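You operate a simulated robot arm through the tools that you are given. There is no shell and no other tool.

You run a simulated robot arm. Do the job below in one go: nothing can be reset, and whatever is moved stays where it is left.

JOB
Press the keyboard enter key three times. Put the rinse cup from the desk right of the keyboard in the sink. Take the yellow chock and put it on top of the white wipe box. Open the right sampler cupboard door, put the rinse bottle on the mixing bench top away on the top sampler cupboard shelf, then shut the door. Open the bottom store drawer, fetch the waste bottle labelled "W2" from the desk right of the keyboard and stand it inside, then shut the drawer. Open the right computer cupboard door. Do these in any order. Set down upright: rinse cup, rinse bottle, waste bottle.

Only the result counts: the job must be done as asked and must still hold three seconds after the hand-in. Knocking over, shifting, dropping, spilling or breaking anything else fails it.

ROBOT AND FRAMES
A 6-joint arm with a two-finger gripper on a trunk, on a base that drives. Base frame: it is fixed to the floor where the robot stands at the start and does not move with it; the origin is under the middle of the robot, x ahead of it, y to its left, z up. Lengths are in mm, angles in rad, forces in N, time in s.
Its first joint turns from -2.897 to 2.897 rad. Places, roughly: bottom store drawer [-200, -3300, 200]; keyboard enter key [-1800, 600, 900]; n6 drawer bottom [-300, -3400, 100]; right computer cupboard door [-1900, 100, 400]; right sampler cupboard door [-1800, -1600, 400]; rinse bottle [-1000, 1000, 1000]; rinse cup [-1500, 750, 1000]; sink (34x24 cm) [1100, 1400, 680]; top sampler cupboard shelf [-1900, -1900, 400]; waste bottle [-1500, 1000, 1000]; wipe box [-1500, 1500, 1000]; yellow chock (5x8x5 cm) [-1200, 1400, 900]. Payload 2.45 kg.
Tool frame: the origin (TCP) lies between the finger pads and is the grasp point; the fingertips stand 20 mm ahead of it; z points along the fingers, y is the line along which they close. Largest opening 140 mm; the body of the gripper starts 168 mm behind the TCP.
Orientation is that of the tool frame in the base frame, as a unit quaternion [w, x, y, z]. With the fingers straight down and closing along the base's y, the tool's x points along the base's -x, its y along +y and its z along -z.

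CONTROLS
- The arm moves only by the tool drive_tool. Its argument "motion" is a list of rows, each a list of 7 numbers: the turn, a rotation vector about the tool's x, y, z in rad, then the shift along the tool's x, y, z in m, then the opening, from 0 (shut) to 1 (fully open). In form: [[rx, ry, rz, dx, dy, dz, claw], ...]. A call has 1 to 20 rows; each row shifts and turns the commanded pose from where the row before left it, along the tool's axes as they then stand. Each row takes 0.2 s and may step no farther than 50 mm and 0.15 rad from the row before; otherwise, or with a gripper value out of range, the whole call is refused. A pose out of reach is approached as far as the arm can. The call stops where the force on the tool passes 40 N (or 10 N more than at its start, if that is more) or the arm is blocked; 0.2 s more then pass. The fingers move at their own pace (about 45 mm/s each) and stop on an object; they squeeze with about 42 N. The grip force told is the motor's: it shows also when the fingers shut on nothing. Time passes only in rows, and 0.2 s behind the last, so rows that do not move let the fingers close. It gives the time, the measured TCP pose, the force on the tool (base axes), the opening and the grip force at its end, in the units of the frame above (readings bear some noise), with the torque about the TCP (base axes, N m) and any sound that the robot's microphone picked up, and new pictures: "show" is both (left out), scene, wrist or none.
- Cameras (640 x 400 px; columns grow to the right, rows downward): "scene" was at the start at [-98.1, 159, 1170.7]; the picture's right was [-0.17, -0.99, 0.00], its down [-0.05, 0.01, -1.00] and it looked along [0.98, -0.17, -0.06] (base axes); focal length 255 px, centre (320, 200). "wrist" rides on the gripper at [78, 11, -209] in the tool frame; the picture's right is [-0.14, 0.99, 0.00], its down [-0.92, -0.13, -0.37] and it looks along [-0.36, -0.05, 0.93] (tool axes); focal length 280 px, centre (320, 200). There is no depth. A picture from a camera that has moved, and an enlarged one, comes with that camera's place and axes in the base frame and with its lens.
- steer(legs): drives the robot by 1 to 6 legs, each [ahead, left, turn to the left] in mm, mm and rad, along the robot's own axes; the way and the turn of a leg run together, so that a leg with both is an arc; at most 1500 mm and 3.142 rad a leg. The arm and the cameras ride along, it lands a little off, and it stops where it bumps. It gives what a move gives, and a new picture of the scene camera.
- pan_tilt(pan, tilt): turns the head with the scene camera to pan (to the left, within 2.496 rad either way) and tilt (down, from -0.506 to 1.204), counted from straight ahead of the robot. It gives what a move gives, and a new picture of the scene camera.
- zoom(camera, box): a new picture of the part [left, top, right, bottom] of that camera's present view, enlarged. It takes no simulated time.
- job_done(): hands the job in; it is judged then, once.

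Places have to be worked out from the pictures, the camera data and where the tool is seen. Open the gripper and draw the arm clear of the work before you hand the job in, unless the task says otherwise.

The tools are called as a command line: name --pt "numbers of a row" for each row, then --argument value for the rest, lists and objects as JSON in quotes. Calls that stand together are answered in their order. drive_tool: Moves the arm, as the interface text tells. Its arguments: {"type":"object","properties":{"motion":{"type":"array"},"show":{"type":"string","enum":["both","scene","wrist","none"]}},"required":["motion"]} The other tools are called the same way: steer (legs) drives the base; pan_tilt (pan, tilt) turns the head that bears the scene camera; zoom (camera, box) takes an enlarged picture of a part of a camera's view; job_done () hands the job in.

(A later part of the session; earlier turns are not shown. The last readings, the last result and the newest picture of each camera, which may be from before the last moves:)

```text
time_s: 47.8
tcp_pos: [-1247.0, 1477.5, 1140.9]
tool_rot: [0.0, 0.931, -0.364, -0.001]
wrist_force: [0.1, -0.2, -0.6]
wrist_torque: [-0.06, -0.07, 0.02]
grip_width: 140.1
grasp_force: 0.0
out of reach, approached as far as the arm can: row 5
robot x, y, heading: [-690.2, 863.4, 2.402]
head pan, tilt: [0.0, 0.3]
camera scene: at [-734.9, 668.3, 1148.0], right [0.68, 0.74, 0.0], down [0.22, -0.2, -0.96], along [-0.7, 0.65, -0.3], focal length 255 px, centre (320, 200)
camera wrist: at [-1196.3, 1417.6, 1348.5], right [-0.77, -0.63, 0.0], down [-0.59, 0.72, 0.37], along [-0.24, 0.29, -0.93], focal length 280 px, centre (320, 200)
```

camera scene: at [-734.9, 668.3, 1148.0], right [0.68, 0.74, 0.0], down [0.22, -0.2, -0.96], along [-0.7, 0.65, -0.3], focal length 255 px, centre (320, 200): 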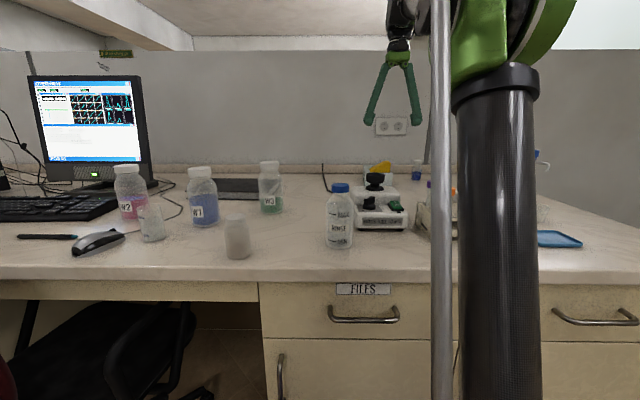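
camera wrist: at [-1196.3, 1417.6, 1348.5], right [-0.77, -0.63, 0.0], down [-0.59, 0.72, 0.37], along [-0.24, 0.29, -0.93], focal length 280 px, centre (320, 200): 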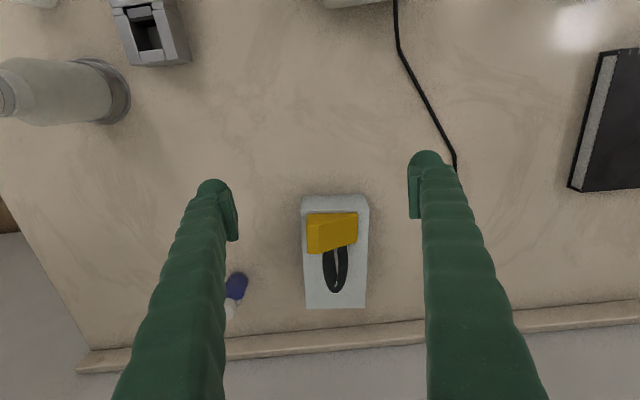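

The chock rests on the box top. I zoom in to confirm it lies flat, and look at the desk's left group too.

zoom --camera "wrist" --box '[270, 180, 400, 320]'

zoom --camera "scene" --box '[350, 150, 410, 190]'

```text
2.86 times, centred on (335, 250) of wrist
camera zoom: at [-1196.3, 1417.6, 1348.5], right [-0.77, -0.63, 0.0], down [-0.59, 0.72, 0.37], along [-0.24, 0.29, -0.93], focal length 801 px, centre (277, 57)
```

zoom: 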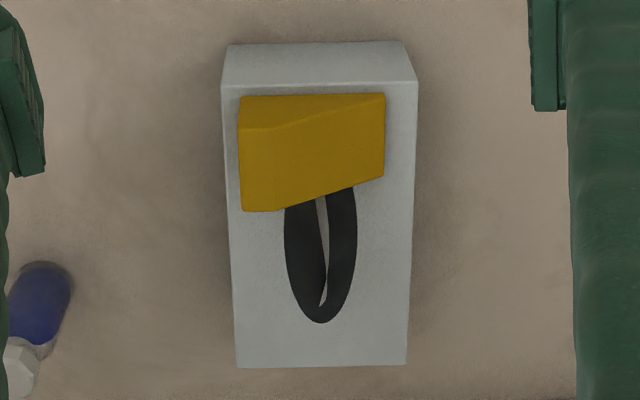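

```text
10.00 times, centred on (380, 170) of scene
camera zoom: at [-734.9, 668.3, 1148.0], right [0.68, 0.74, 0.0], down [0.22, -0.2, -0.96], along [-0.7, 0.65, -0.3], focal length 2550 px, centre (-280, 500)
```

zoom: 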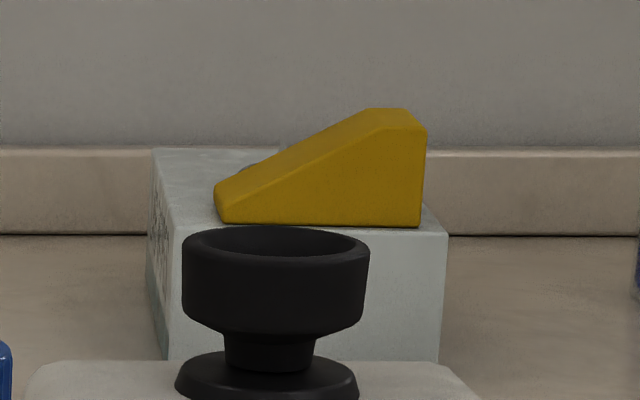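

The chock (a wedge) sits flat on the box. Next is the Enter key: I retract and raise the arm, then drive the base about 365 mm to the left, staying clear of the chair.

drive_tool --pt "0 0 0 0.045 0 -0.015 1" --pt "0 0 0 0.045 0 -0.015 1" --pt "0 0 0 0.045 0 -0.015 1" --pt "0 0 0 0.045 0 -0.015 1" --pt "0 0 0 0.045 0 0 1" --show "none"

steer --legs '[[-10, 360, 0]]'

drive_tool --pt "0 0 0 0 0 0 1" --show "wrist"

```text
time_s: 49.0
tcp_pos: [-1080.8, 1325.0, 1200.4]
tool_rot: [0.0, 0.931, -0.365, -0.001]
wrist_force: [-0.4, 0.0, -0.2]
wrist_torque: [-0.13, -0.08, 0.01]
grip_width: 140.0
grasp_force: 0.2
robot x, y, heading: [-689.3, 862.7, 2.4]
head pan, tilt: [0.0, 0.3]
```

```text
time_s: 51.3
tcp_pos: [-1318.9, 1051.6, 1200.6]
tool_rot: [-0.001, 0.931, -0.364, -0.002]
wrist_force: [-0.3, -0.3, 0.6]
wrist_torque: [-0.01, -0.04, -0.01]
grip_width: 140.0
grasp_force: 0.1
robot x, y, heading: [-926.7, 589.3, 2.401]
head pan, tilt: [0.0, 0.3]
camera scene: at [-972.1, 394.6, 1148.0], right [0.68, 0.74, 0.0], down [0.22, -0.2, -0.96], along [-0.7, 0.65, -0.3], focal length 255 px, centre (320, 200)
```

scene: 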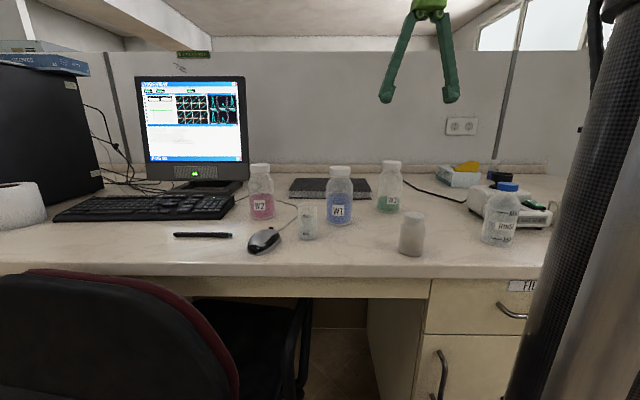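

```text
time_s: 51.7
tcp_pos: [-1317.5, 1051.9, 1200.0]
tool_rot: [0.0, 0.931, -0.364, -0.001]
wrist_force: [0.0, 0.5, -0.1]
wrist_torque: [0.0, 0.0, -0.01]
grip_width: 140.1
grasp_force: 0.0
robot x, y, heading: [-927.1, 585.8, 2.396]
head pan, tilt: [0.0, 0.3]
camera wrist: at [-1267.7, 990.7, 1408.6], right [-0.77, -0.64, 0.0], down [-0.59, 0.72, 0.37], along [-0.24, 0.29, -0.93], focal length 280 px, centre (320, 200)
```

wrist: 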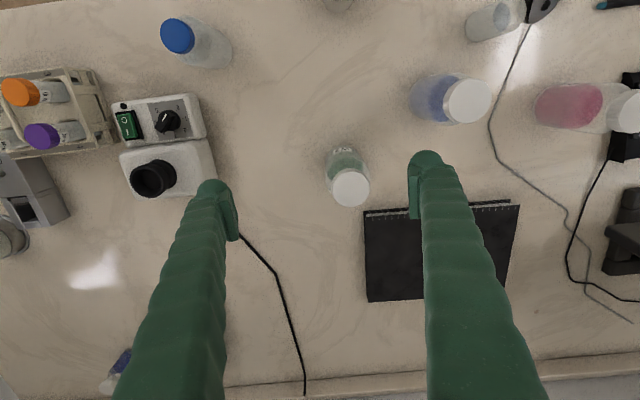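

The base now stands at a suitable spot beside the chair. I sweep the arm left at z=1200, keeping it nearer the robot to stay clear of the monitor, to view the keyboard from above.

drive_tool --pt "0 0 0 0.007 0.047 0 1" --pt "0 0 0 0.007 0.047 0 1" --pt "0 0 0 0.007 0.047 0 1" --pt "0 0 0 0.007 0.047 0 1" --pt "0 0 0 0.007 0.047 0 1" --pt "0 0 0 0.007 0.047 0 1" --pt "0 0 0 0.007 0.047 0 1" --pt "0 0 0 0.007 0.047 0 1" --pt "0 0 0 0.007 0.047 0 1" --pt "0 0 0 0.007 0.047 0 1" --pt "0 0 0 0.007 0.047 0 1" --pt "0 0 0 0.007 0.047 0 1" --pt "0 0 0 0 0 0 1"

```text
time_s: 54.5
tcp_pos: [-1640.2, 578.7, 1201.5]
tool_rot: [0.0, 0.931, -0.364, -0.002]
wrist_force: [-0.4, -0.9, 0.5]
wrist_torque: [0.02, 0.01, -0.03]
grip_width: 139.8
grasp_force: 0.1
robot x, y, heading: [-927.6, 588.9, 2.401]
head pan, tilt: [0.0, 0.3]
camera scene: at [-972.2, 394.5, 1147.9], right [0.68, 0.74, 0.0], down [0.22, -0.2, -0.96], along [-0.7, 0.65, -0.3], focal length 255 px, centre (320, 200)
camera wrist: at [-1590.8, 518.7, 1409.3], right [-0.77, -0.63, 0.0], down [-0.59, 0.72, 0.37], along [-0.24, 0.29, -0.93], focal length 280 px, centre (320, 200)
```

scene: 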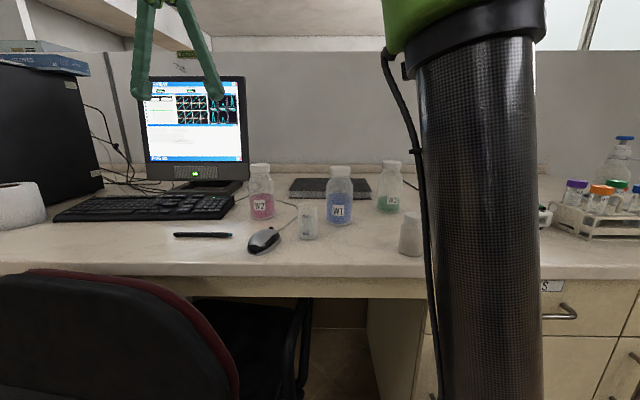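
wrist: 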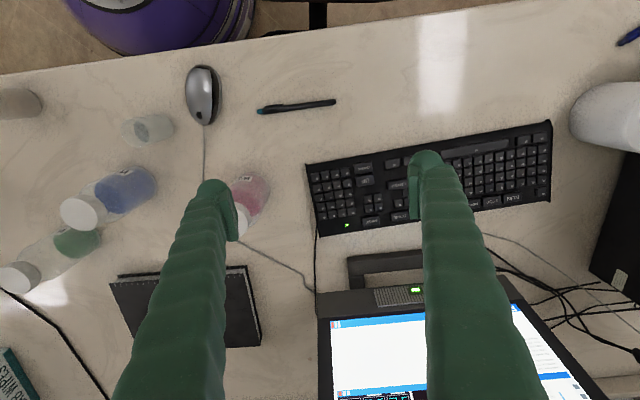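

The keyboard is now in the wrist view. I zoom in to find the ENTER key.

zoom --camera "wrist" --box '[300, 120, 460, 240]'

zoom --camera "scene" --box '[40, 170, 240, 240]'

```text
3.33 times, centred on (380, 180) of wrist
camera zoom: at [-1590.8, 518.7, 1409.3], right [-0.77, -0.63, 0.0], down [-0.59, 0.72, 0.37], along [-0.24, 0.29, -0.93], focal length 935 px, centre (120, 267)
```

zoom: 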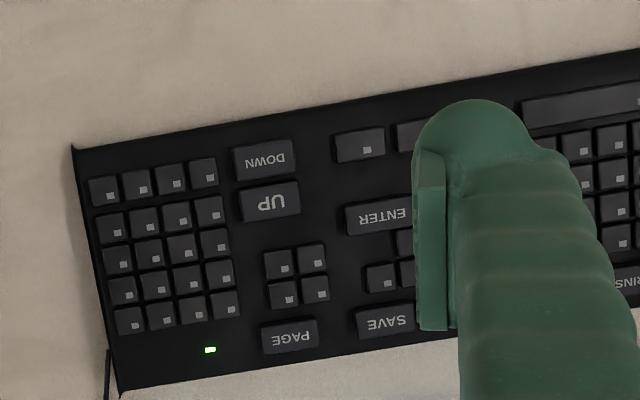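

```text
3.20 times, centred on (140, 205) of scene
camera zoom: at [-972.2, 394.5, 1147.9], right [0.68, 0.74, 0.0], down [0.22, -0.2, -0.96], along [-0.7, 0.65, -0.3], focal length 816 px, centre (896, 184)
```

zoom: 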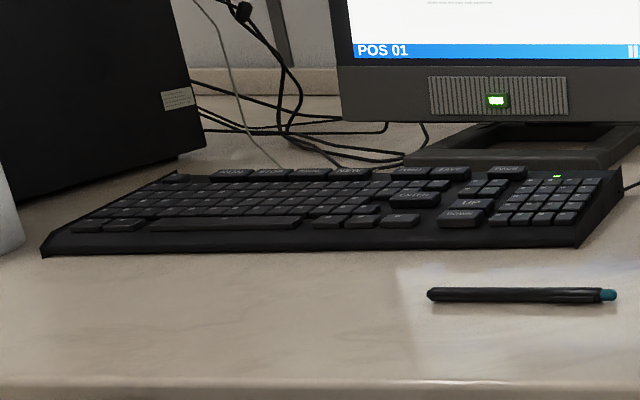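

ENTER is at about (-1808, 553, ~909), i.e. 106 mm ahead and 134 mm left of the TCP; the monitor stands ~217 mm beyond it. I close the gripper and move above the key, then down to about z=1050 for a check.

drive_tool --pt "0 0 0 -0.0265 0.0335 0 0.5" --pt "0 0 0 -0.0265 0.0335 0 0" --pt "0 0 0 -0.0265 0.0335 0 0" --pt "0 0 0 -0.0265 0.0335 0 0" --pt "0 0 0 0 0 0.04 0" --pt "0 0 0 0 0 0.04 0" --pt "0 0 0 0 0 0.04 0" --pt "0 0 0 0 0 0.04 0" --pt "0 0 0 0 0 0 0" --pt "0 0 0 0 0 0 0"

```text
time_s: 56.7
tcp_pos: [-1808.1, 551.3, 1041.3]
tool_rot: [-0.001, 0.932, -0.364, -0.002]
wrist_force: [-0.5, 0.4, 0.4]
wrist_torque: [0.02, -0.02, 0.01]
grip_width: 0.0
grasp_force: 29.0
robot x, y, heading: [-926.1, 587.9, 2.402]
head pan, tilt: [0.0, 0.3]
camera scene: at [-972.3, 394.5, 1147.9], right [0.68, 0.74, 0.0], down [0.22, -0.2, -0.96], along [-0.7, 0.65, -0.3], focal length 255 px, centre (320, 200)
camera wrist: at [-1758.3, 491.3, 1248.0], right [-0.77, -0.64, 0.0], down [-0.59, 0.72, 0.37], along [-0.24, 0.29, -0.93], focal length 280 px, centre (320, 200)
```

scene: 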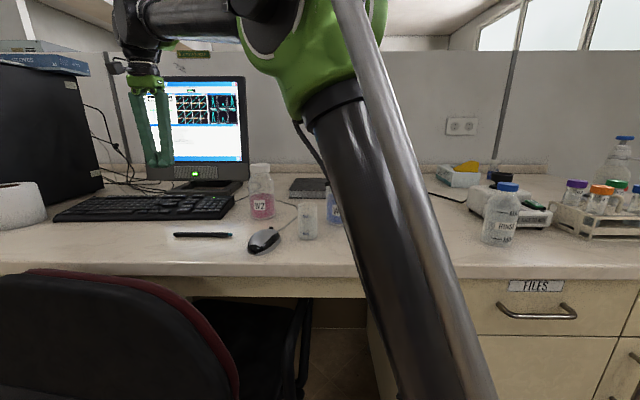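
wrist: 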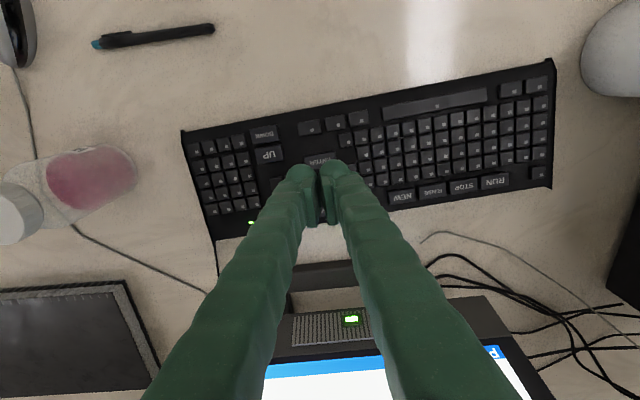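

The gripper is closed above the keyboard with ENTER right below the tips. I zoom to verify alignment.

zoom --camera "wrist" --box '[240, 100, 400, 220]'

```text
3.33 times, centred on (320, 160) of wrist
camera zoom: at [-1758.3, 491.3, 1248.0], right [-0.77, -0.64, 0.0], down [-0.59, 0.72, 0.37], along [-0.24, 0.29, -0.93], focal length 935 px, centre (320, 333)
```

zoom: 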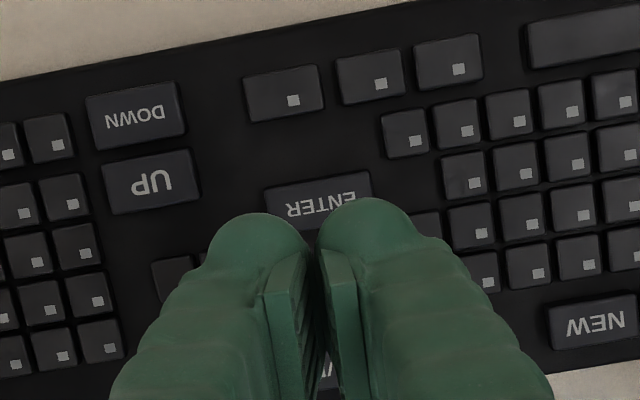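

ENTER's centre is 4 mm ahead of the TCP; a neighbouring key lies near its far right corner, so I aim slightly near/left on the key. I descend to z≈945.

drive_tool --pt "0 0 0 0.003 -0.004 0.03 0" --pt "0 0 0 0 0 0.03 0" --pt "0 0 0 0 0 0.02 0" --pt "0 0 0 0 0 0.012 0" --pt "0 0 0 0 0 0 0" --show "wrist"

zoom --camera "wrist" --box '[220, 100, 420, 240]'

```text
time_s: 57.9
tcp_pos: [-1803.9, 555.9, 947.2]
tool_rot: [-0.001, 0.931, -0.364, -0.002]
wrist_force: [0.4, -0.8, 0.1]
wrist_torque: [-0.01, 0.02, 0.0]
grip_width: 0.2
grasp_force: 29.8
robot x, y, heading: [-928.7, 589.0, 2.397]
head pan, tilt: [0.0, 0.3]
camera wrist: at [-1753.4, 494.8, 1155.5], right [-0.77, -0.64, 0.0], down [-0.59, 0.72, 0.37], along [-0.24, 0.29, -0.93], focal length 280 px, centre (320, 200)
```

wrist: 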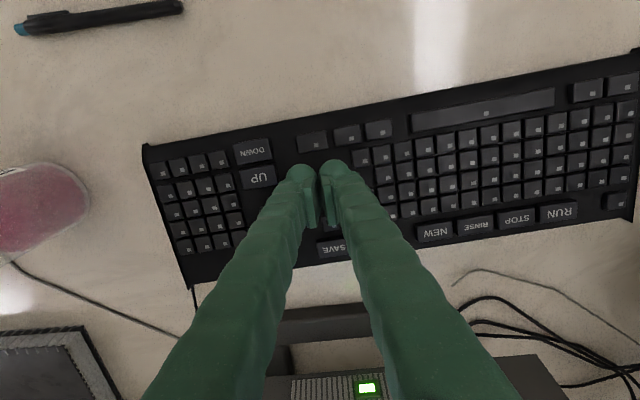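

```text
2.86 times, centred on (320, 170) of wrist
camera zoom: at [-1753.4, 494.8, 1155.5], right [-0.77, -0.64, 0.0], down [-0.59, 0.72, 0.37], along [-0.24, 0.29, -0.93], focal length 801 px, centre (320, 286)
```

zoom: 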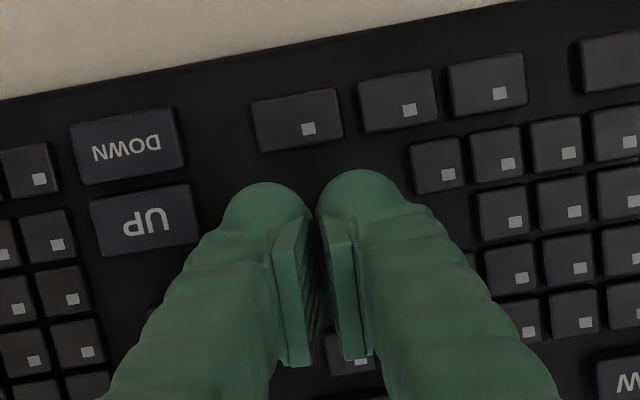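

The tips hide ENTER as intended. I step down gently, watching force and sound.

drive_tool --pt "0 0 0 0 0 0.005 0" --pt "0 0 0 0 0 0.004 0" --pt "0 0 0 0 0 0.003 0" --pt "0 0 0 0 0 0 0" --show "none"

drive_tool --pt "0 0 0 0 0 0.002 0" --pt "0 0 0 0 0 0.002 0" --pt "0 0 0 0 0 0 0" --show "none"

```text
time_s: 58.9
tcp_pos: [-1802.9, 554.9, 935.3]
tool_rot: [-0.001, 0.931, -0.364, -0.002]
wrist_force: [-0.6, 0.4, -0.1]
wrist_torque: [-0.02, 0.01, -0.03]
grip_width: 0.2
grasp_force: 29.4
robot x, y, heading: [-924.1, 591.3, 2.401]
head pan, tilt: [0.0, 0.3]
```

```text
time_s: 59.7
tcp_pos: [-1802.9, 554.0, 931.5]
tool_rot: [-0.001, 0.932, -0.363, -0.002]
wrist_force: [1.4, 0.0, -0.6]
wrist_torque: [0.01, -0.01, -0.03]
grip_width: 0.0
grasp_force: 29.4
robot x, y, heading: [-927.2, 592.7, 2.399]
head pan, tilt: [0.0, 0.3]
```

No contact yet at 931.5; I continue down in small steps.

drive_tool --pt "0 0 0 0 0 0.0015 0" --pt "0 0 0 0 0 0.0015 0" --pt "0 0 0 0 0 0 0" --show "none"

drive_tool --pt "0 0 0 0 0 0.0015 0" --pt "0 0 0 0 0 0.0015 0" --pt "0 0 0 0 0 0 0" --show "none"

```text
time_s: 60.5
tcp_pos: [-1801.3, 554.4, 927.7]
tool_rot: [-0.001, 0.931, -0.364, -0.002]
wrist_force: [-0.5, 0.1, 0.6]
wrist_torque: [0.0, 0.02, 0.0]
grip_width: 6.0
grasp_force: 29.8
robot x, y, heading: [-926.9, 585.3, 2.397]
head pan, tilt: [0.0, 0.3]
heard: click
```

```text
time_s: 61.3
tcp_pos: [-1803.6, 554.3, 925.8]
tool_rot: [-0.001, 0.931, -0.364, -0.002]
wrist_force: [0.0, 0.6, 10.5]
wrist_torque: [0.06, 0.1, -0.01]
grip_width: 6.2
grasp_force: 29.7
robot x, y, heading: [-927.0, 589.6, 2.395]
head pan, tilt: [0.0, 0.3]
```

A click was heard near z=928. I raise the tool 12 mm to release the key and look at the screen.

drive_tool --pt "0 0 0 0 0 -0.004 0" --pt "0 0 0 0 0 -0.005 0" --pt "0 0 0 0 0 -0.005 0" --pt "0 0 0 0 0 0 0" --show "both"

zoom --camera "scene" --box '[130, 70, 260, 200]'

```text
time_s: 62.3
tcp_pos: [-1801.2, 554.3, 940.7]
tool_rot: [0.0, 0.931, -0.365, -0.002]
wrist_force: [-0.4, -0.2, -0.4]
wrist_torque: [0.01, 0.02, 0.03]
grip_width: 0.0
grasp_force: 29.8
robot x, y, heading: [-930.0, 588.6, 2.4]
head pan, tilt: [0.0, 0.3]
camera scene: at [-972.3, 394.5, 1147.9], right [0.68, 0.74, 0.0], down [0.22, -0.2, -0.96], along [-0.7, 0.65, -0.3], focal length 255 px, centre (320, 200)
camera wrist: at [-1752.4, 493.4, 1148.7], right [-0.77, -0.64, 0.0], down [-0.59, 0.72, 0.37], along [-0.24, 0.29, -0.93], focal length 280 px, centre (320, 200)
```

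scene: 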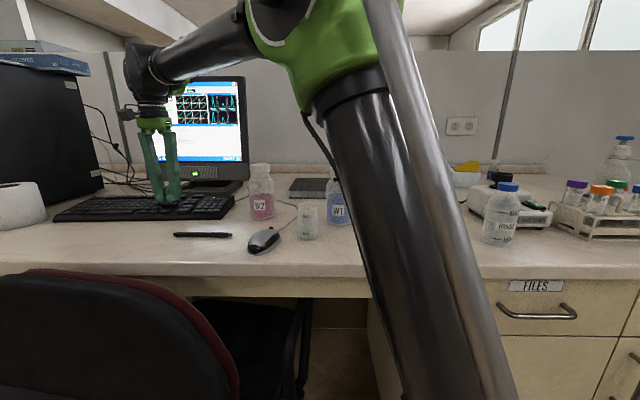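
wrist: 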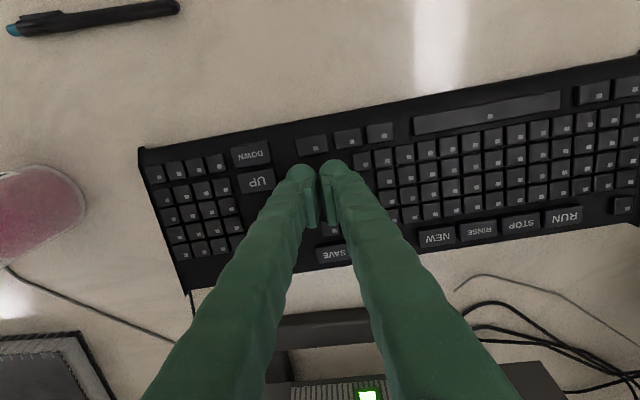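

```text
3.08 times, centred on (195, 135) of scene
camera zoom: at [-972.3, 394.5, 1147.9], right [0.68, 0.74, 0.0], down [0.22, -0.2, -0.96], along [-0.7, 0.65, -0.3], focal length 785 px, centre (705, 400)
```

zoom: 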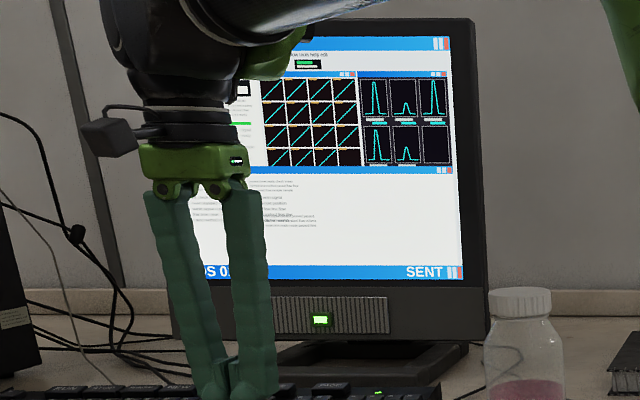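

The screen now shows "SENT", so one press is registered. I press a second time.

drive_tool --pt "0 0 0 0 0 0.005 0" --pt "0 0 0 0 0 0.004 0" --pt "0 0 0 0 0 0.002 0" --pt "0 0 0 0 0 0.002 0" --pt "0 0 0 0 0 0.0015 0" --pt "0 0 0 0 0 0 0" --show "none"

drive_tool --pt "0 0 0 0 0 -0.004 0" --pt "0 0 0 0 0 -0.005 0" --pt "0 0 0 0 0 -0.005 0" --pt "0 0 0 0 0 0 0" --show "none"

zoom --camera "scene" --box '[130, 70, 260, 200]'

```text
time_s: 63.7
tcp_pos: [-1802.4, 553.3, 926.4]
tool_rot: [0.0, 0.931, -0.364, -0.002]
wrist_force: [-9.5, -3.3, 29.1]
wrist_torque: [-0.06, 0.3, 0.03]
grip_width: 6.2
grasp_force: 29.5
robot x, y, heading: [-926.5, 590.2, 2.401]
head pan, tilt: [0.0, 0.3]
heard: click
```

```text
time_s: 64.7
tcp_pos: [-1801.8, 553.8, 939.3]
tool_rot: [-0.001, 0.932, -0.363, -0.002]
wrist_force: [-0.6, 0.3, -1.1]
wrist_torque: [-0.03, 0.01, 0.01]
grip_width: 0.1
grasp_force: 29.3
robot x, y, heading: [-930.0, 592.0, 2.402]
head pan, tilt: [0.0, 0.3]
```

```text
3.08 times, centred on (195, 135) of scene
camera zoom: at [-972.3, 394.5, 1147.9], right [0.68, 0.74, 0.0], down [0.22, -0.2, -0.96], along [-0.7, 0.65, -0.3], focal length 785 px, centre (705, 400)
```

zoom: 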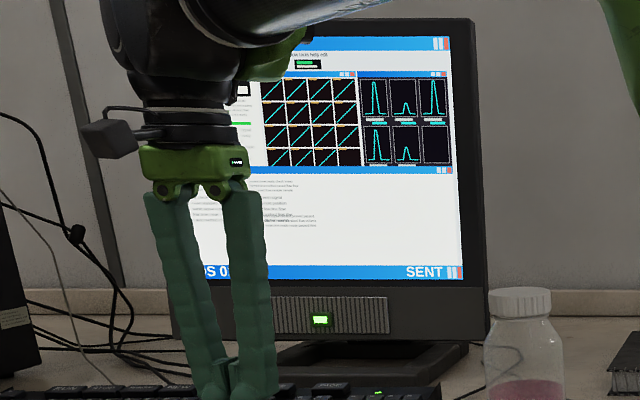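

The second click was heard. I press the third time and then raise.

drive_tool --pt "0 0 0 0 0 0.004 0" --pt "0 0 0 0 0 0.003 0" --pt "0 0 0 0 0 0.002 0" --pt "0 0 0 0 0 0.002 0" --pt "0 0 0 0 0 0.0015 0" --pt "0 0 0 0 0 0 0" --show "none"

drive_tool --pt "0 0 0 0 0 -0.01 0" --pt "0 0 0 0 0 -0.03 0" --pt "0 0 0 0 0 -0.04 0" --pt "0 0 0 0 0 -0.04 0" --pt "0 0 0 0 0 -0.04 0" --pt "0 0 0 0 0 -0.04 0" --pt "0 0 0 0 0 -0.04 0.2" --pt "0 0 0 0 0 0 0.4" --show "both"

```text
time_s: 66.1
tcp_pos: [-1802.7, 554.7, 927.0]
tool_rot: [-0.001, 0.932, -0.364, -0.001]
wrist_force: [2.3, -2.2, 5.2]
wrist_torque: [0.02, 0.04, 0.03]
grip_width: 6.2
grasp_force: 29.0
robot x, y, heading: [-923.9, 588.5, 2.399]
head pan, tilt: [0.0, 0.3]
heard: click
```

```text
time_s: 67.9
tcp_pos: [-1801.2, 554.9, 1164.9]
tool_rot: [0.0, 0.932, -0.364, -0.002]
wrist_force: [0.2, 0.3, 0.4]
wrist_torque: [-0.02, 0.01, -0.03]
grip_width: 50.5
grasp_force: 0.0
robot x, y, heading: [-926.2, 590.5, 2.393]
head pan, tilt: [0.0, 0.3]
camera scene: at [-972.3, 394.5, 1147.9], right [0.68, 0.74, 0.0], down [0.22, -0.2, -0.96], along [-0.7, 0.65, -0.3], focal length 255 px, centre (320, 200)
camera wrist: at [-1752.2, 494.7, 1373.9], right [-0.77, -0.64, 0.0], down [-0.59, 0.72, 0.37], along [-0.24, 0.29, -0.93], focal length 280 px, centre (320, 200)
```

scene: 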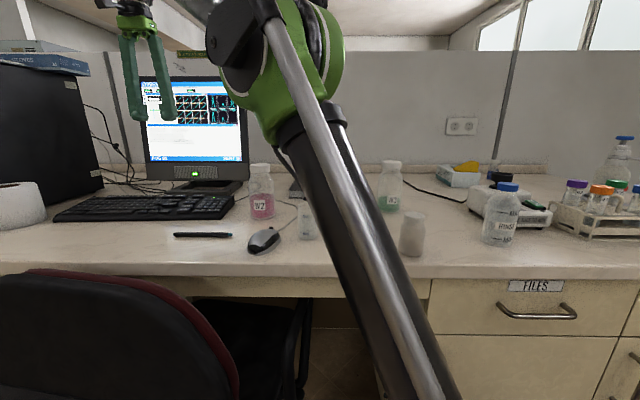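
wrist: 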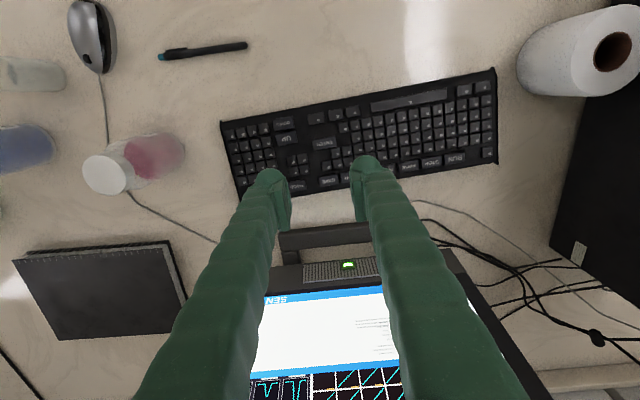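

zoom --camera "scene" --box '[130, 70, 260, 200]'

```text
3.08 times, centred on (195, 135) of scene
camera zoom: at [-972.3, 394.5, 1147.9], right [0.68, 0.74, 0.0], down [0.22, -0.2, -0.96], along [-0.7, 0.65, -0.3], focal length 785 px, centre (705, 400)
```

zoom: 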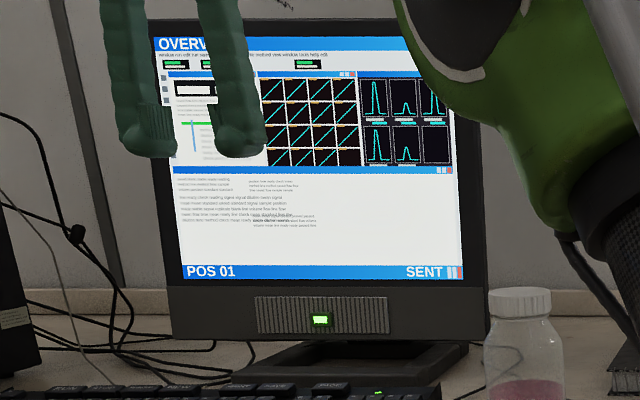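

Three clicks heard and the screen says SENT. Next the rinse cup: I move the gripper over it (about (-1405, 758)) at z≈1165 and look straight down.

drive_tool --pt "0 0 0 0.0153 -0.0418 0 0.6" --pt "0 0 0 0.0153 -0.0418 0 0.8" --pt "0 0 0 0.0153 -0.0418 0 1" --pt "0 0 0 0.0153 -0.0418 0 1" --pt "0 0 0 0.0153 -0.0418 0 1" --pt "0 0 0 0.0153 -0.0418 0 1" --pt "0 0 0 0.0153 -0.0418 0 1" --pt "0 0 0 0.0153 -0.0418 0 1" --pt "0 0 0 0.0153 -0.0418 0 1" --pt "0 0 0 0.0153 -0.0418 0 1" --pt "0 0 0 0 0 0 1"

```text
time_s: 70.3
tcp_pos: [-1405.2, 756.4, 1168.3]
tool_rot: [0.0, 0.931, -0.364, -0.001]
wrist_force: [-0.5, 0.4, -0.2]
wrist_torque: [-0.03, 0.01, -0.02]
grip_width: 140.2
grasp_force: 0.2
robot x, y, heading: [-927.2, 590.9, 2.397]
head pan, tilt: [0.0, 0.3]
camera scene: at [-972.2, 394.5, 1147.9], right [0.68, 0.74, 0.0], down [0.22, -0.2, -0.96], along [-0.7, 0.65, -0.3], focal length 255 px, centre (320, 200)
camera wrist: at [-1355.4, 695.9, 1375.9], right [-0.77, -0.64, 0.0], down [-0.59, 0.72, 0.37], along [-0.24, 0.29, -0.93], focal length 280 px, centre (320, 200)
```

scene: 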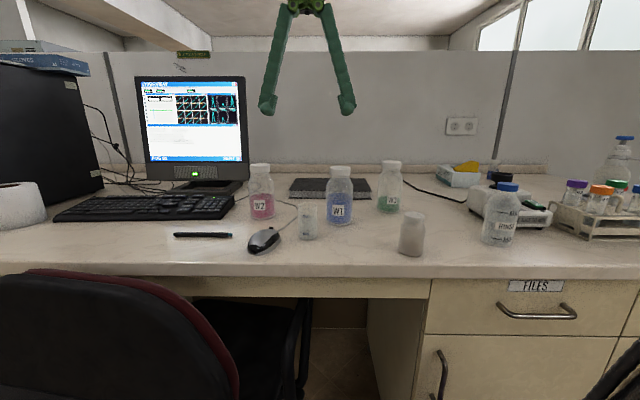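
wrist: 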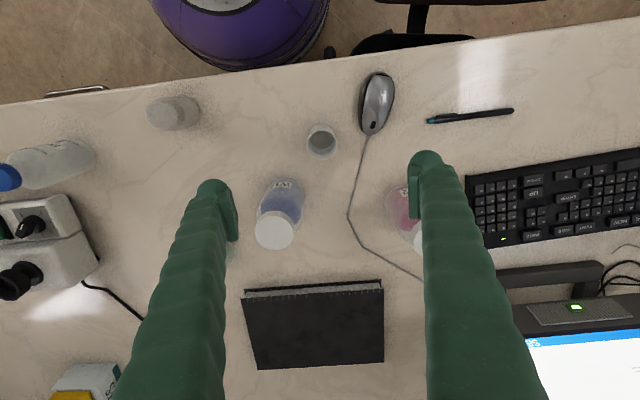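

The cup is directly under the TCP. I zoom to measure it and its neighbours.

zoom --camera "wrist" --box '[240, 60, 440, 260]'

```text
2.00 times, centred on (340, 160) of wrist
camera zoom: at [-1355.4, 695.9, 1375.9], right [-0.77, -0.64, 0.0], down [-0.59, 0.72, 0.37], along [-0.24, 0.29, -0.93], focal length 561 px, centre (280, 280)
```

zoom: 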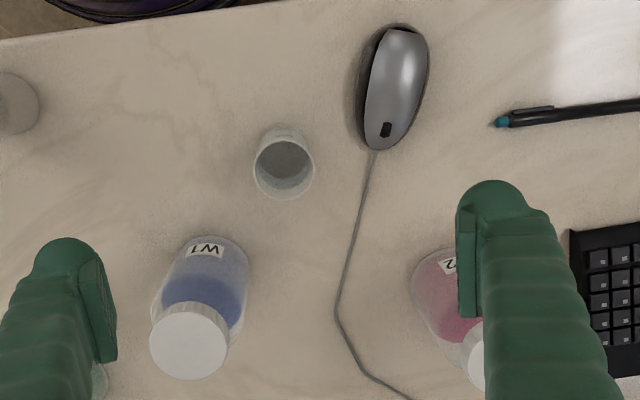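

The cup (≈45 mm wide, ≈88 mm tall) is centred under the TCP; the mouse is ~70 mm to the side, so I narrow the opening to ~80 mm before descending to TCP z≈927.

drive_tool --pt "0 0 0 0.001 0.003 0 0.57" --pt "0 0 0 0 0 0 0.57" --pt "0 0 0 0 0 0 0.57" --pt "0 0 0 0 0 0 0.57" --pt "0 0 0 0 0 0.042 0.57" --pt "0 0 0 0 0 0.042 0.57" --pt "0 0 0 0 0 0.042 0.57" --pt "0 0 0 0 0 0.03 0.57" --pt "0 0 0 0 0 0 0.57" --show "wrist"

```text
time_s: 72.3
tcp_pos: [-1406.3, 753.7, 1011.2]
tool_rot: [-0.001, 0.931, -0.364, -0.002]
wrist_force: [-0.2, 1.0, 0.3]
wrist_torque: [0.01, -0.02, 0.03]
grip_width: 79.7
grasp_force: 0.1
robot x, y, heading: [-928.2, 591.5, 2.401]
head pan, tilt: [0.0, 0.3]
camera wrist: at [-1357.2, 692.6, 1218.8], right [-0.77, -0.64, 0.0], down [-0.59, 0.72, 0.37], along [-0.24, 0.29, -0.93], focal length 280 px, centre (320, 200)
```

wrist: 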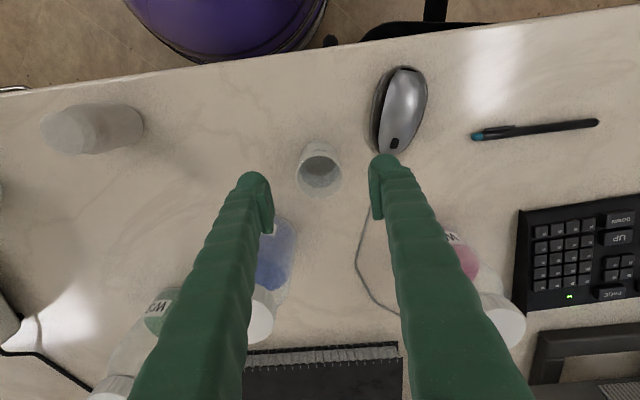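

Aligned. I narrow slightly to ~66 mm to stay clear of the mouse, descend to z≈927 and close on the cup.

drive_tool --pt "0 0 0 0 0 0 0.48" --pt "0 0 0 0 0 0.02 0.48" --pt "0 0 0 0 0 0.025 0.48" --pt "0 0 0 0 0 0.02 0.48" --pt "0 0 0 0 0 0.012 0.48" --pt "0 0 0 0 0 0.007 0.48" --pt "0 0 0 0 0 0 0.48" --show "wrist"

```text
time_s: 73.9
tcp_pos: [-1408.7, 754.5, 927.8]
tool_rot: [0.0, 0.931, -0.365, -0.002]
wrist_force: [0.3, -0.3, 0.1]
wrist_torque: [0.0, -0.02, 0.02]
grip_width: 67.2
grasp_force: 0.2
robot x, y, heading: [-928.2, 586.4, 2.398]
head pan, tilt: [0.0, 0.3]
camera wrist: at [-1358.0, 694.3, 1135.5], right [-0.77, -0.64, 0.0], down [-0.59, 0.72, 0.37], along [-0.24, 0.29, -0.93], focal length 280 px, centre (320, 200)
```

wrist: 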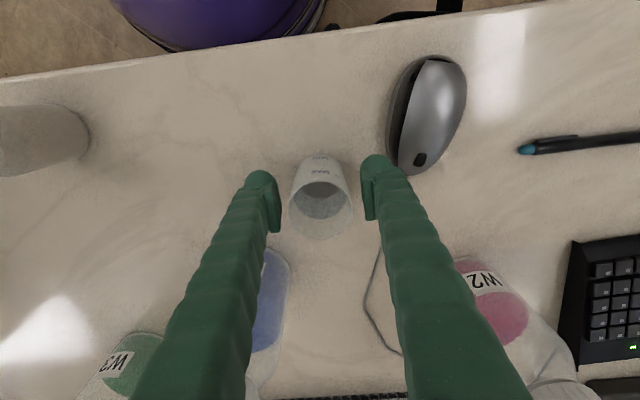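

The cup stands between the fingers. I close the gripper on it.

drive_tool --pt "0 0 0 0 0 0 0.2" --pt "0 0 0 0 0 0 0.2" --pt "0 0 0 0 0 0 0.2" --pt "0 0 0 0 0 0 0.2" --pt "0 0 0 0 0 0 0.2" --pt "0 0 0 0 0 0 0.2" --show "wrist"

```text
time_s: 75.3
tcp_pos: [-1407.6, 755.7, 926.5]
tool_rot: [-0.001, 0.931, -0.364, -0.001]
wrist_force: [0.1, -1.0, 0.5]
wrist_torque: [-0.01, 0.0, 0.02]
grip_width: 41.8
grasp_force: 41.8
robot x, y, heading: [-925.1, 591.4, 2.4]
head pan, tilt: [0.0, 0.3]
camera wrist: at [-1357.9, 694.3, 1135.6], right [-0.77, -0.64, 0.0], down [-0.59, 0.72, 0.37], along [-0.24, 0.29, -0.93], focal length 280 px, centre (320, 200)
```

wrist: 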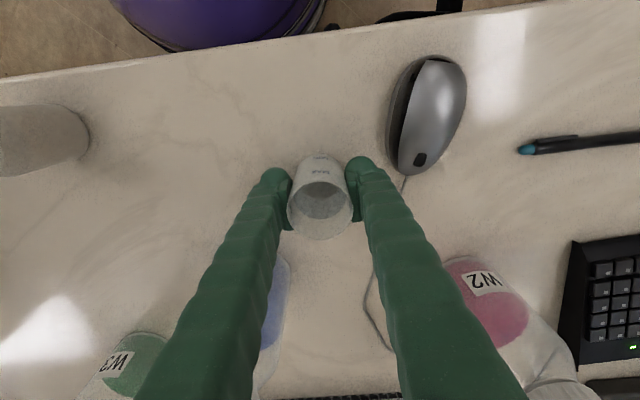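

The cup is held (41.8 mm). I lift it straight up, bring the arm in, then back away from the desk and turn toward the sink.

drive_tool --pt "0 0 0 0 0 -0.015 0.2" --pt "0 0 0 0 0 -0.03 0.2" --pt "0 0 0 0 0 -0.04 0.2" --pt "0 0 0 0 0 -0.04 0.2" --pt "0 0 0 0 0 -0.04 0.2" --pt "0 0 0 0 0 -0.04 0.2" --pt "0 0 0 0 0 -0.03 0.2" --pt "0 0 0 0 -0.03 0 0.2" --pt "0 0 0 0 -0.04 0 0.2" --pt "0 0 0 0 -0.04 0 0.2" --pt "0 0 0 0 -0.04 0 0.2" --pt "0 0 0 0 -0.03 0 0.2" --pt "0 0 0 0 0 0 0.2" --show "wrist"

steer --legs '[[-450, 0, 0], [0, 0, -1.572]]'

```text
time_s: 78.1
tcp_pos: [-1284.0, 887.4, 1160.2]
tool_rot: [-0.001, 0.931, -0.364, -0.002]
wrist_force: [-0.5, -0.7, -0.9]
wrist_torque: [0.01, 0.02, -0.01]
grip_width: 41.8
grasp_force: 41.9
robot x, y, heading: [-923.5, 592.2, 2.405]
head pan, tilt: [0.0, 0.3]
camera wrist: at [-1234.8, 827.2, 1367.9], right [-0.77, -0.64, 0.0], down [-0.59, 0.72, 0.37], along [-0.24, 0.29, -0.93], focal length 280 px, centre (320, 200)
```

wrist: 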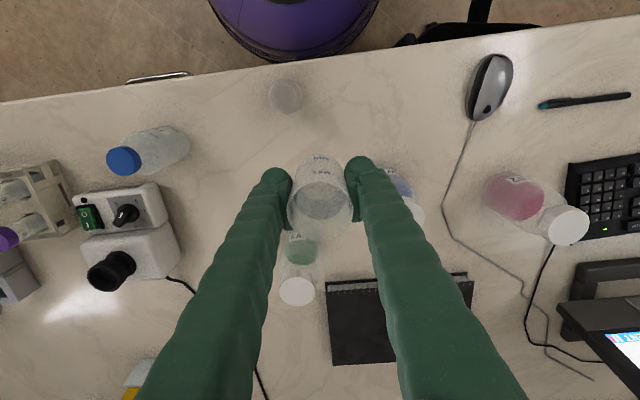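

```text
time_s: 84.7
tcp_pos: [-296.5, 644.6, 1159.9]
tool_rot: [0.001, -0.399, 0.917, 0.0]
wrist_force: [-0.5, 0.1, -1.1]
wrist_torque: [-0.02, 0.02, -0.05]
grip_width: 41.3
grasp_force: 42.2
robot x, y, heading: [-595.8, 286.2, 0.824]
head pan, tilt: [0.0, 0.3]
camera scene: at [-788.9, 334.6, 1147.9], right [0.73, -0.68, 0.0], down [-0.2, -0.22, -0.96], along [0.65, 0.7, -0.3], focal length 255 px, centre (320, 200)
```

scene: 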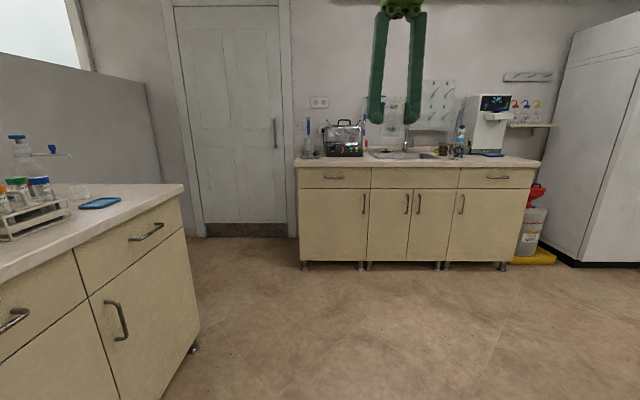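

Facing the sink now. I drive closer, ahead 1000 mm and 490 mm right, and look at the sink.

steer --legs '[[1000, -490, 0]]'

pan_tilt --pan 0.0 --tilt 0.4

drive_tool --pt "0 0 0 0 0 0 0.2" --show "wrist"

```text
time_s: 90.4
tcp_pos: [744.0, 1041.8, 1159.1]
tool_rot: [0.001, -0.397, 0.918, 0.001]
wrist_force: [-0.7, 0.5, -0.4]
wrist_torque: [0.02, 0.0, 0.01]
grip_width: 41.3
grasp_force: 42.0
robot x, y, heading: [445.3, 687.7, 0.821]
head pan, tilt: [0.0, 0.3]
camera scene: at [251.0, 735.0, 1147.9], right [0.73, -0.68, 0.0], down [-0.2, -0.22, -0.96], along [0.65, 0.7, -0.3], focal length 255 px, centre (320, 200)
```

scene: 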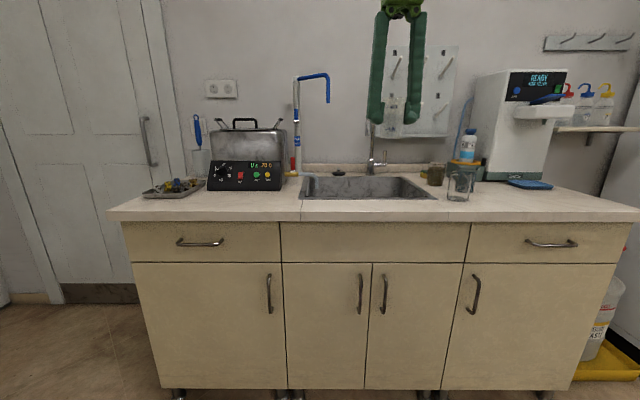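

```text
time_s: 91.1
tcp_pos: [743.9, 1041.7, 1159.5]
tool_rot: [0.002, -0.397, 0.918, 0.001]
wrist_force: [-0.2, -0.2, -0.9]
wrist_torque: [0.02, 0.0, -0.01]
grip_width: 41.2
grasp_force: 41.7
robot x, y, heading: [442.8, 687.2, 0.817]
head pan, tilt: [0.0, 0.4]
camera scene: at [250.5, 734.5, 1138.7], right [0.73, -0.68, 0.0], down [-0.27, -0.28, -0.92], along [0.63, 0.67, -0.39], focal length 255 px, centre (320, 200)
```

scene: 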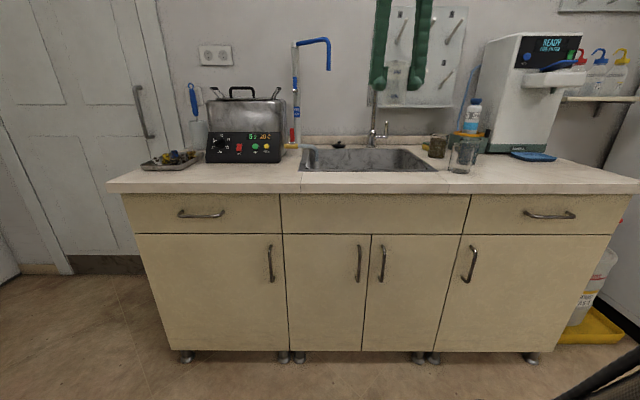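

```text
time_s: 91.5
tcp_pos: [744.9, 1042.0, 1160.1]
tool_rot: [0.001, -0.397, 0.918, 0.001]
wrist_force: [0.3, 0.8, -1.4]
wrist_torque: [-0.04, -0.02, -0.02]
grip_width: 41.1
grasp_force: 42.4
robot x, y, heading: [441.0, 689.2, 0.822]
head pan, tilt: [0.0, 0.4]
camera wrist: at [681.6, 992.9, 1367.9], right [-0.63, 0.78, 0.0], down [0.72, 0.58, 0.37], along [0.29, 0.23, -0.93], focal length 280 px, centre (320, 200)
```

wrist: 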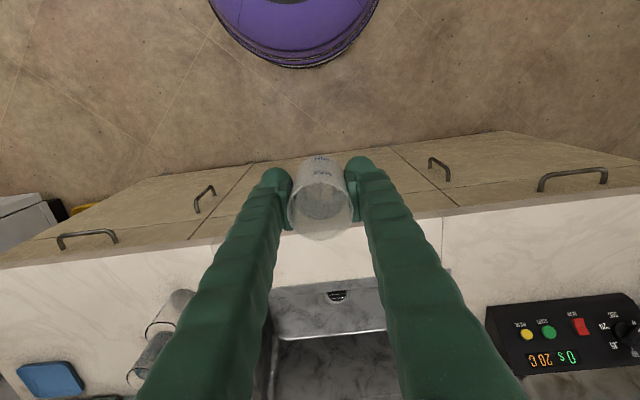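

The sink is centred in front of the robot. I drive 295 mm closer so the sink centre is ~660 mm ahead.

steer --legs '[[295, 0, 0]]'

drive_tool --pt "0 0 0 0 0 0 0.2" --show "wrist"

```text
time_s: 93.5
tcp_pos: [942.7, 1252.4, 1159.7]
tool_rot: [0.002, -0.396, 0.918, 0.0]
wrist_force: [0.2, 0.2, 0.3]
wrist_torque: [-0.01, 0.03, -0.02]
grip_width: 41.4
grasp_force: 41.9
robot x, y, heading: [638.8, 893.4, 0.812]
head pan, tilt: [0.0, 0.4]
camera scene: at [449.6, 946.7, 1138.7], right [0.73, -0.69, 0.0], down [-0.27, -0.28, -0.92], along [0.63, 0.67, -0.39], focal length 255 px, centre (320, 200)
```

scene: 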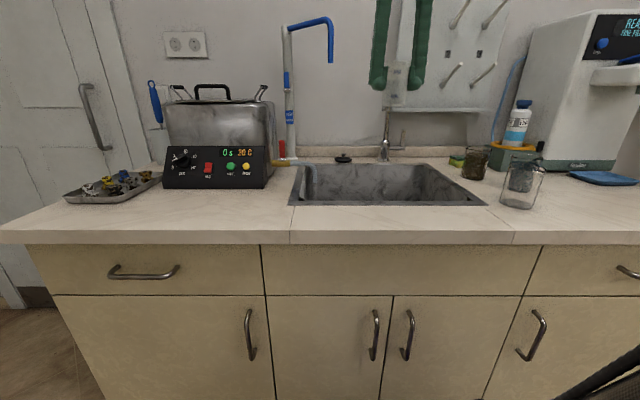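

```text
time_s: 93.9
tcp_pos: [944.9, 1253.4, 1159.8]
tool_rot: [0.002, -0.396, 0.918, 0.001]
wrist_force: [-0.3, 0.8, -0.9]
wrist_torque: [0.0, 0.0, 0.03]
grip_width: 41.0
grasp_force: 41.2
robot x, y, heading: [643.3, 900.0, 0.814]
head pan, tilt: [0.0, 0.4]
camera wrist: at [881.6, 1203.8, 1367.9], right [-0.63, 0.78, 0.0], down [0.72, 0.58, 0.37], along [0.29, 0.23, -0.93], focal length 280 px, centre (320, 200)
```

wrist: 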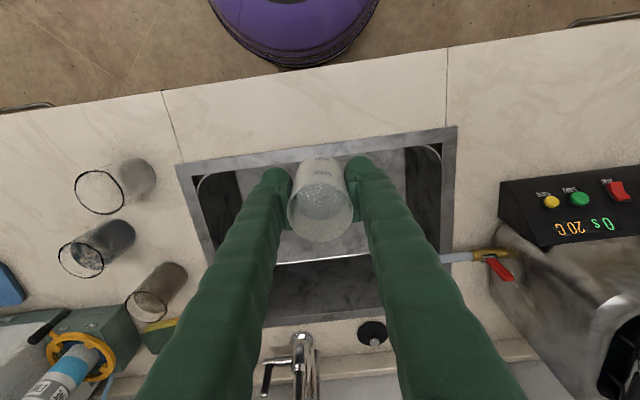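

The sink centre works out at about (1099, 1393). I need to know where the faucet spout hangs before lowering the cup, so I zoom in on it.

zoom --camera "scene" --box '[300, 40, 500, 220]'

zoom --camera "wrist" --box '[170, 120, 490, 400]'

```text
2.22 times, centred on (400, 130) of scene
camera zoom: at [449.6, 946.7, 1138.7], right [0.73, -0.69, 0.0], down [-0.27, -0.28, -0.92], along [0.63, 0.67, -0.39], focal length 567 px, centre (142, 356)
```

zoom: 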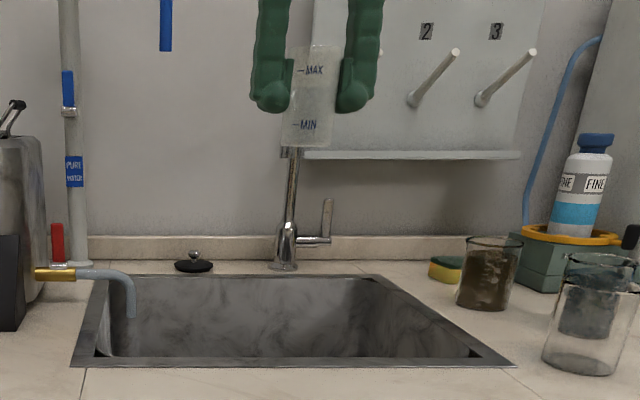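

```text
1.43 times, centred on (330, 260) of wrist
camera zoom: at [881.6, 1203.8, 1367.9], right [-0.63, 0.78, 0.0], down [0.72, 0.58, 0.37], along [0.29, 0.23, -0.93], focal length 401 px, centre (306, 114)
```

zoom: 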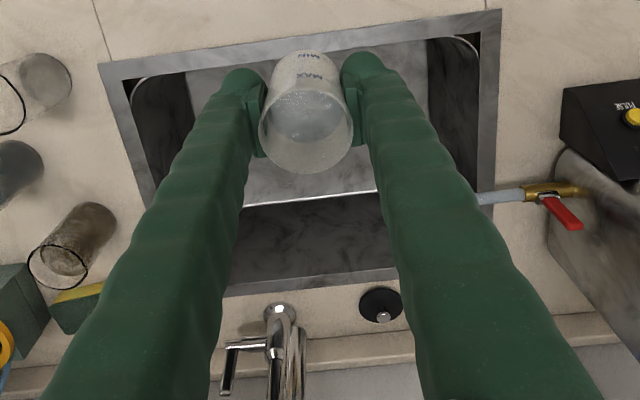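

The faucet's top is hidden behind the cup. I shift the arm 110 mm to the right to see it.

drive_tool --pt "0 0 0 0.0 -0.04 0 0.2" --pt "0 0 0 0.0 -0.04 0 0.2" --pt "0 0 0 0.0 -0.03 0 0.2" --pt "0 0 0 0 0 0 0.2" --show "scene"

zoom --camera "scene" --box '[260, 0, 480, 220]'

```text
time_s: 94.9
tcp_pos: [1023.1, 1179.7, 1159.3]
tool_rot: [0.001, -0.395, 0.919, 0.0]
wrist_force: [0.0, -0.1, -1.2]
wrist_torque: [-0.03, 0.01, 0.03]
grip_width: 41.0
grasp_force: 41.8
robot x, y, heading: [641.8, 897.3, 0.81]
head pan, tilt: [0.0, 0.4]
camera scene: at [449.6, 946.7, 1138.7], right [0.73, -0.69, 0.0], down [-0.27, -0.28, -0.92], along [0.63, 0.67, -0.39], focal length 255 px, centre (320, 200)
```

scene: 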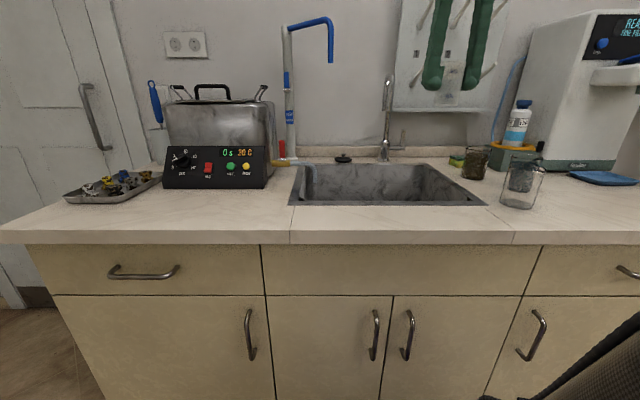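

```text
1.82 times, centred on (370, 110) of scene
camera zoom: at [449.6, 946.7, 1138.7], right [0.73, -0.69, 0.0], down [-0.27, -0.28, -0.92], along [0.63, 0.67, -0.39], focal length 464 px, centre (229, 364)
```

zoom: 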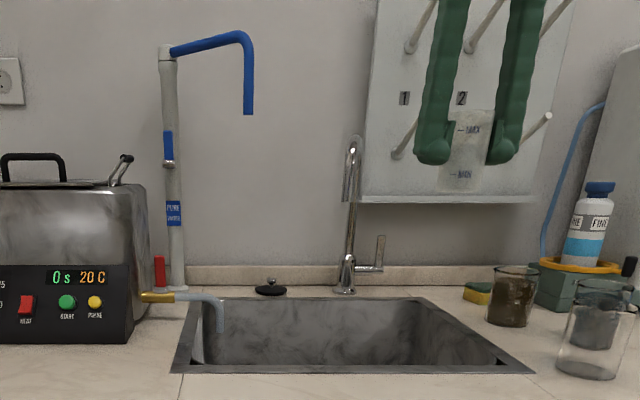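

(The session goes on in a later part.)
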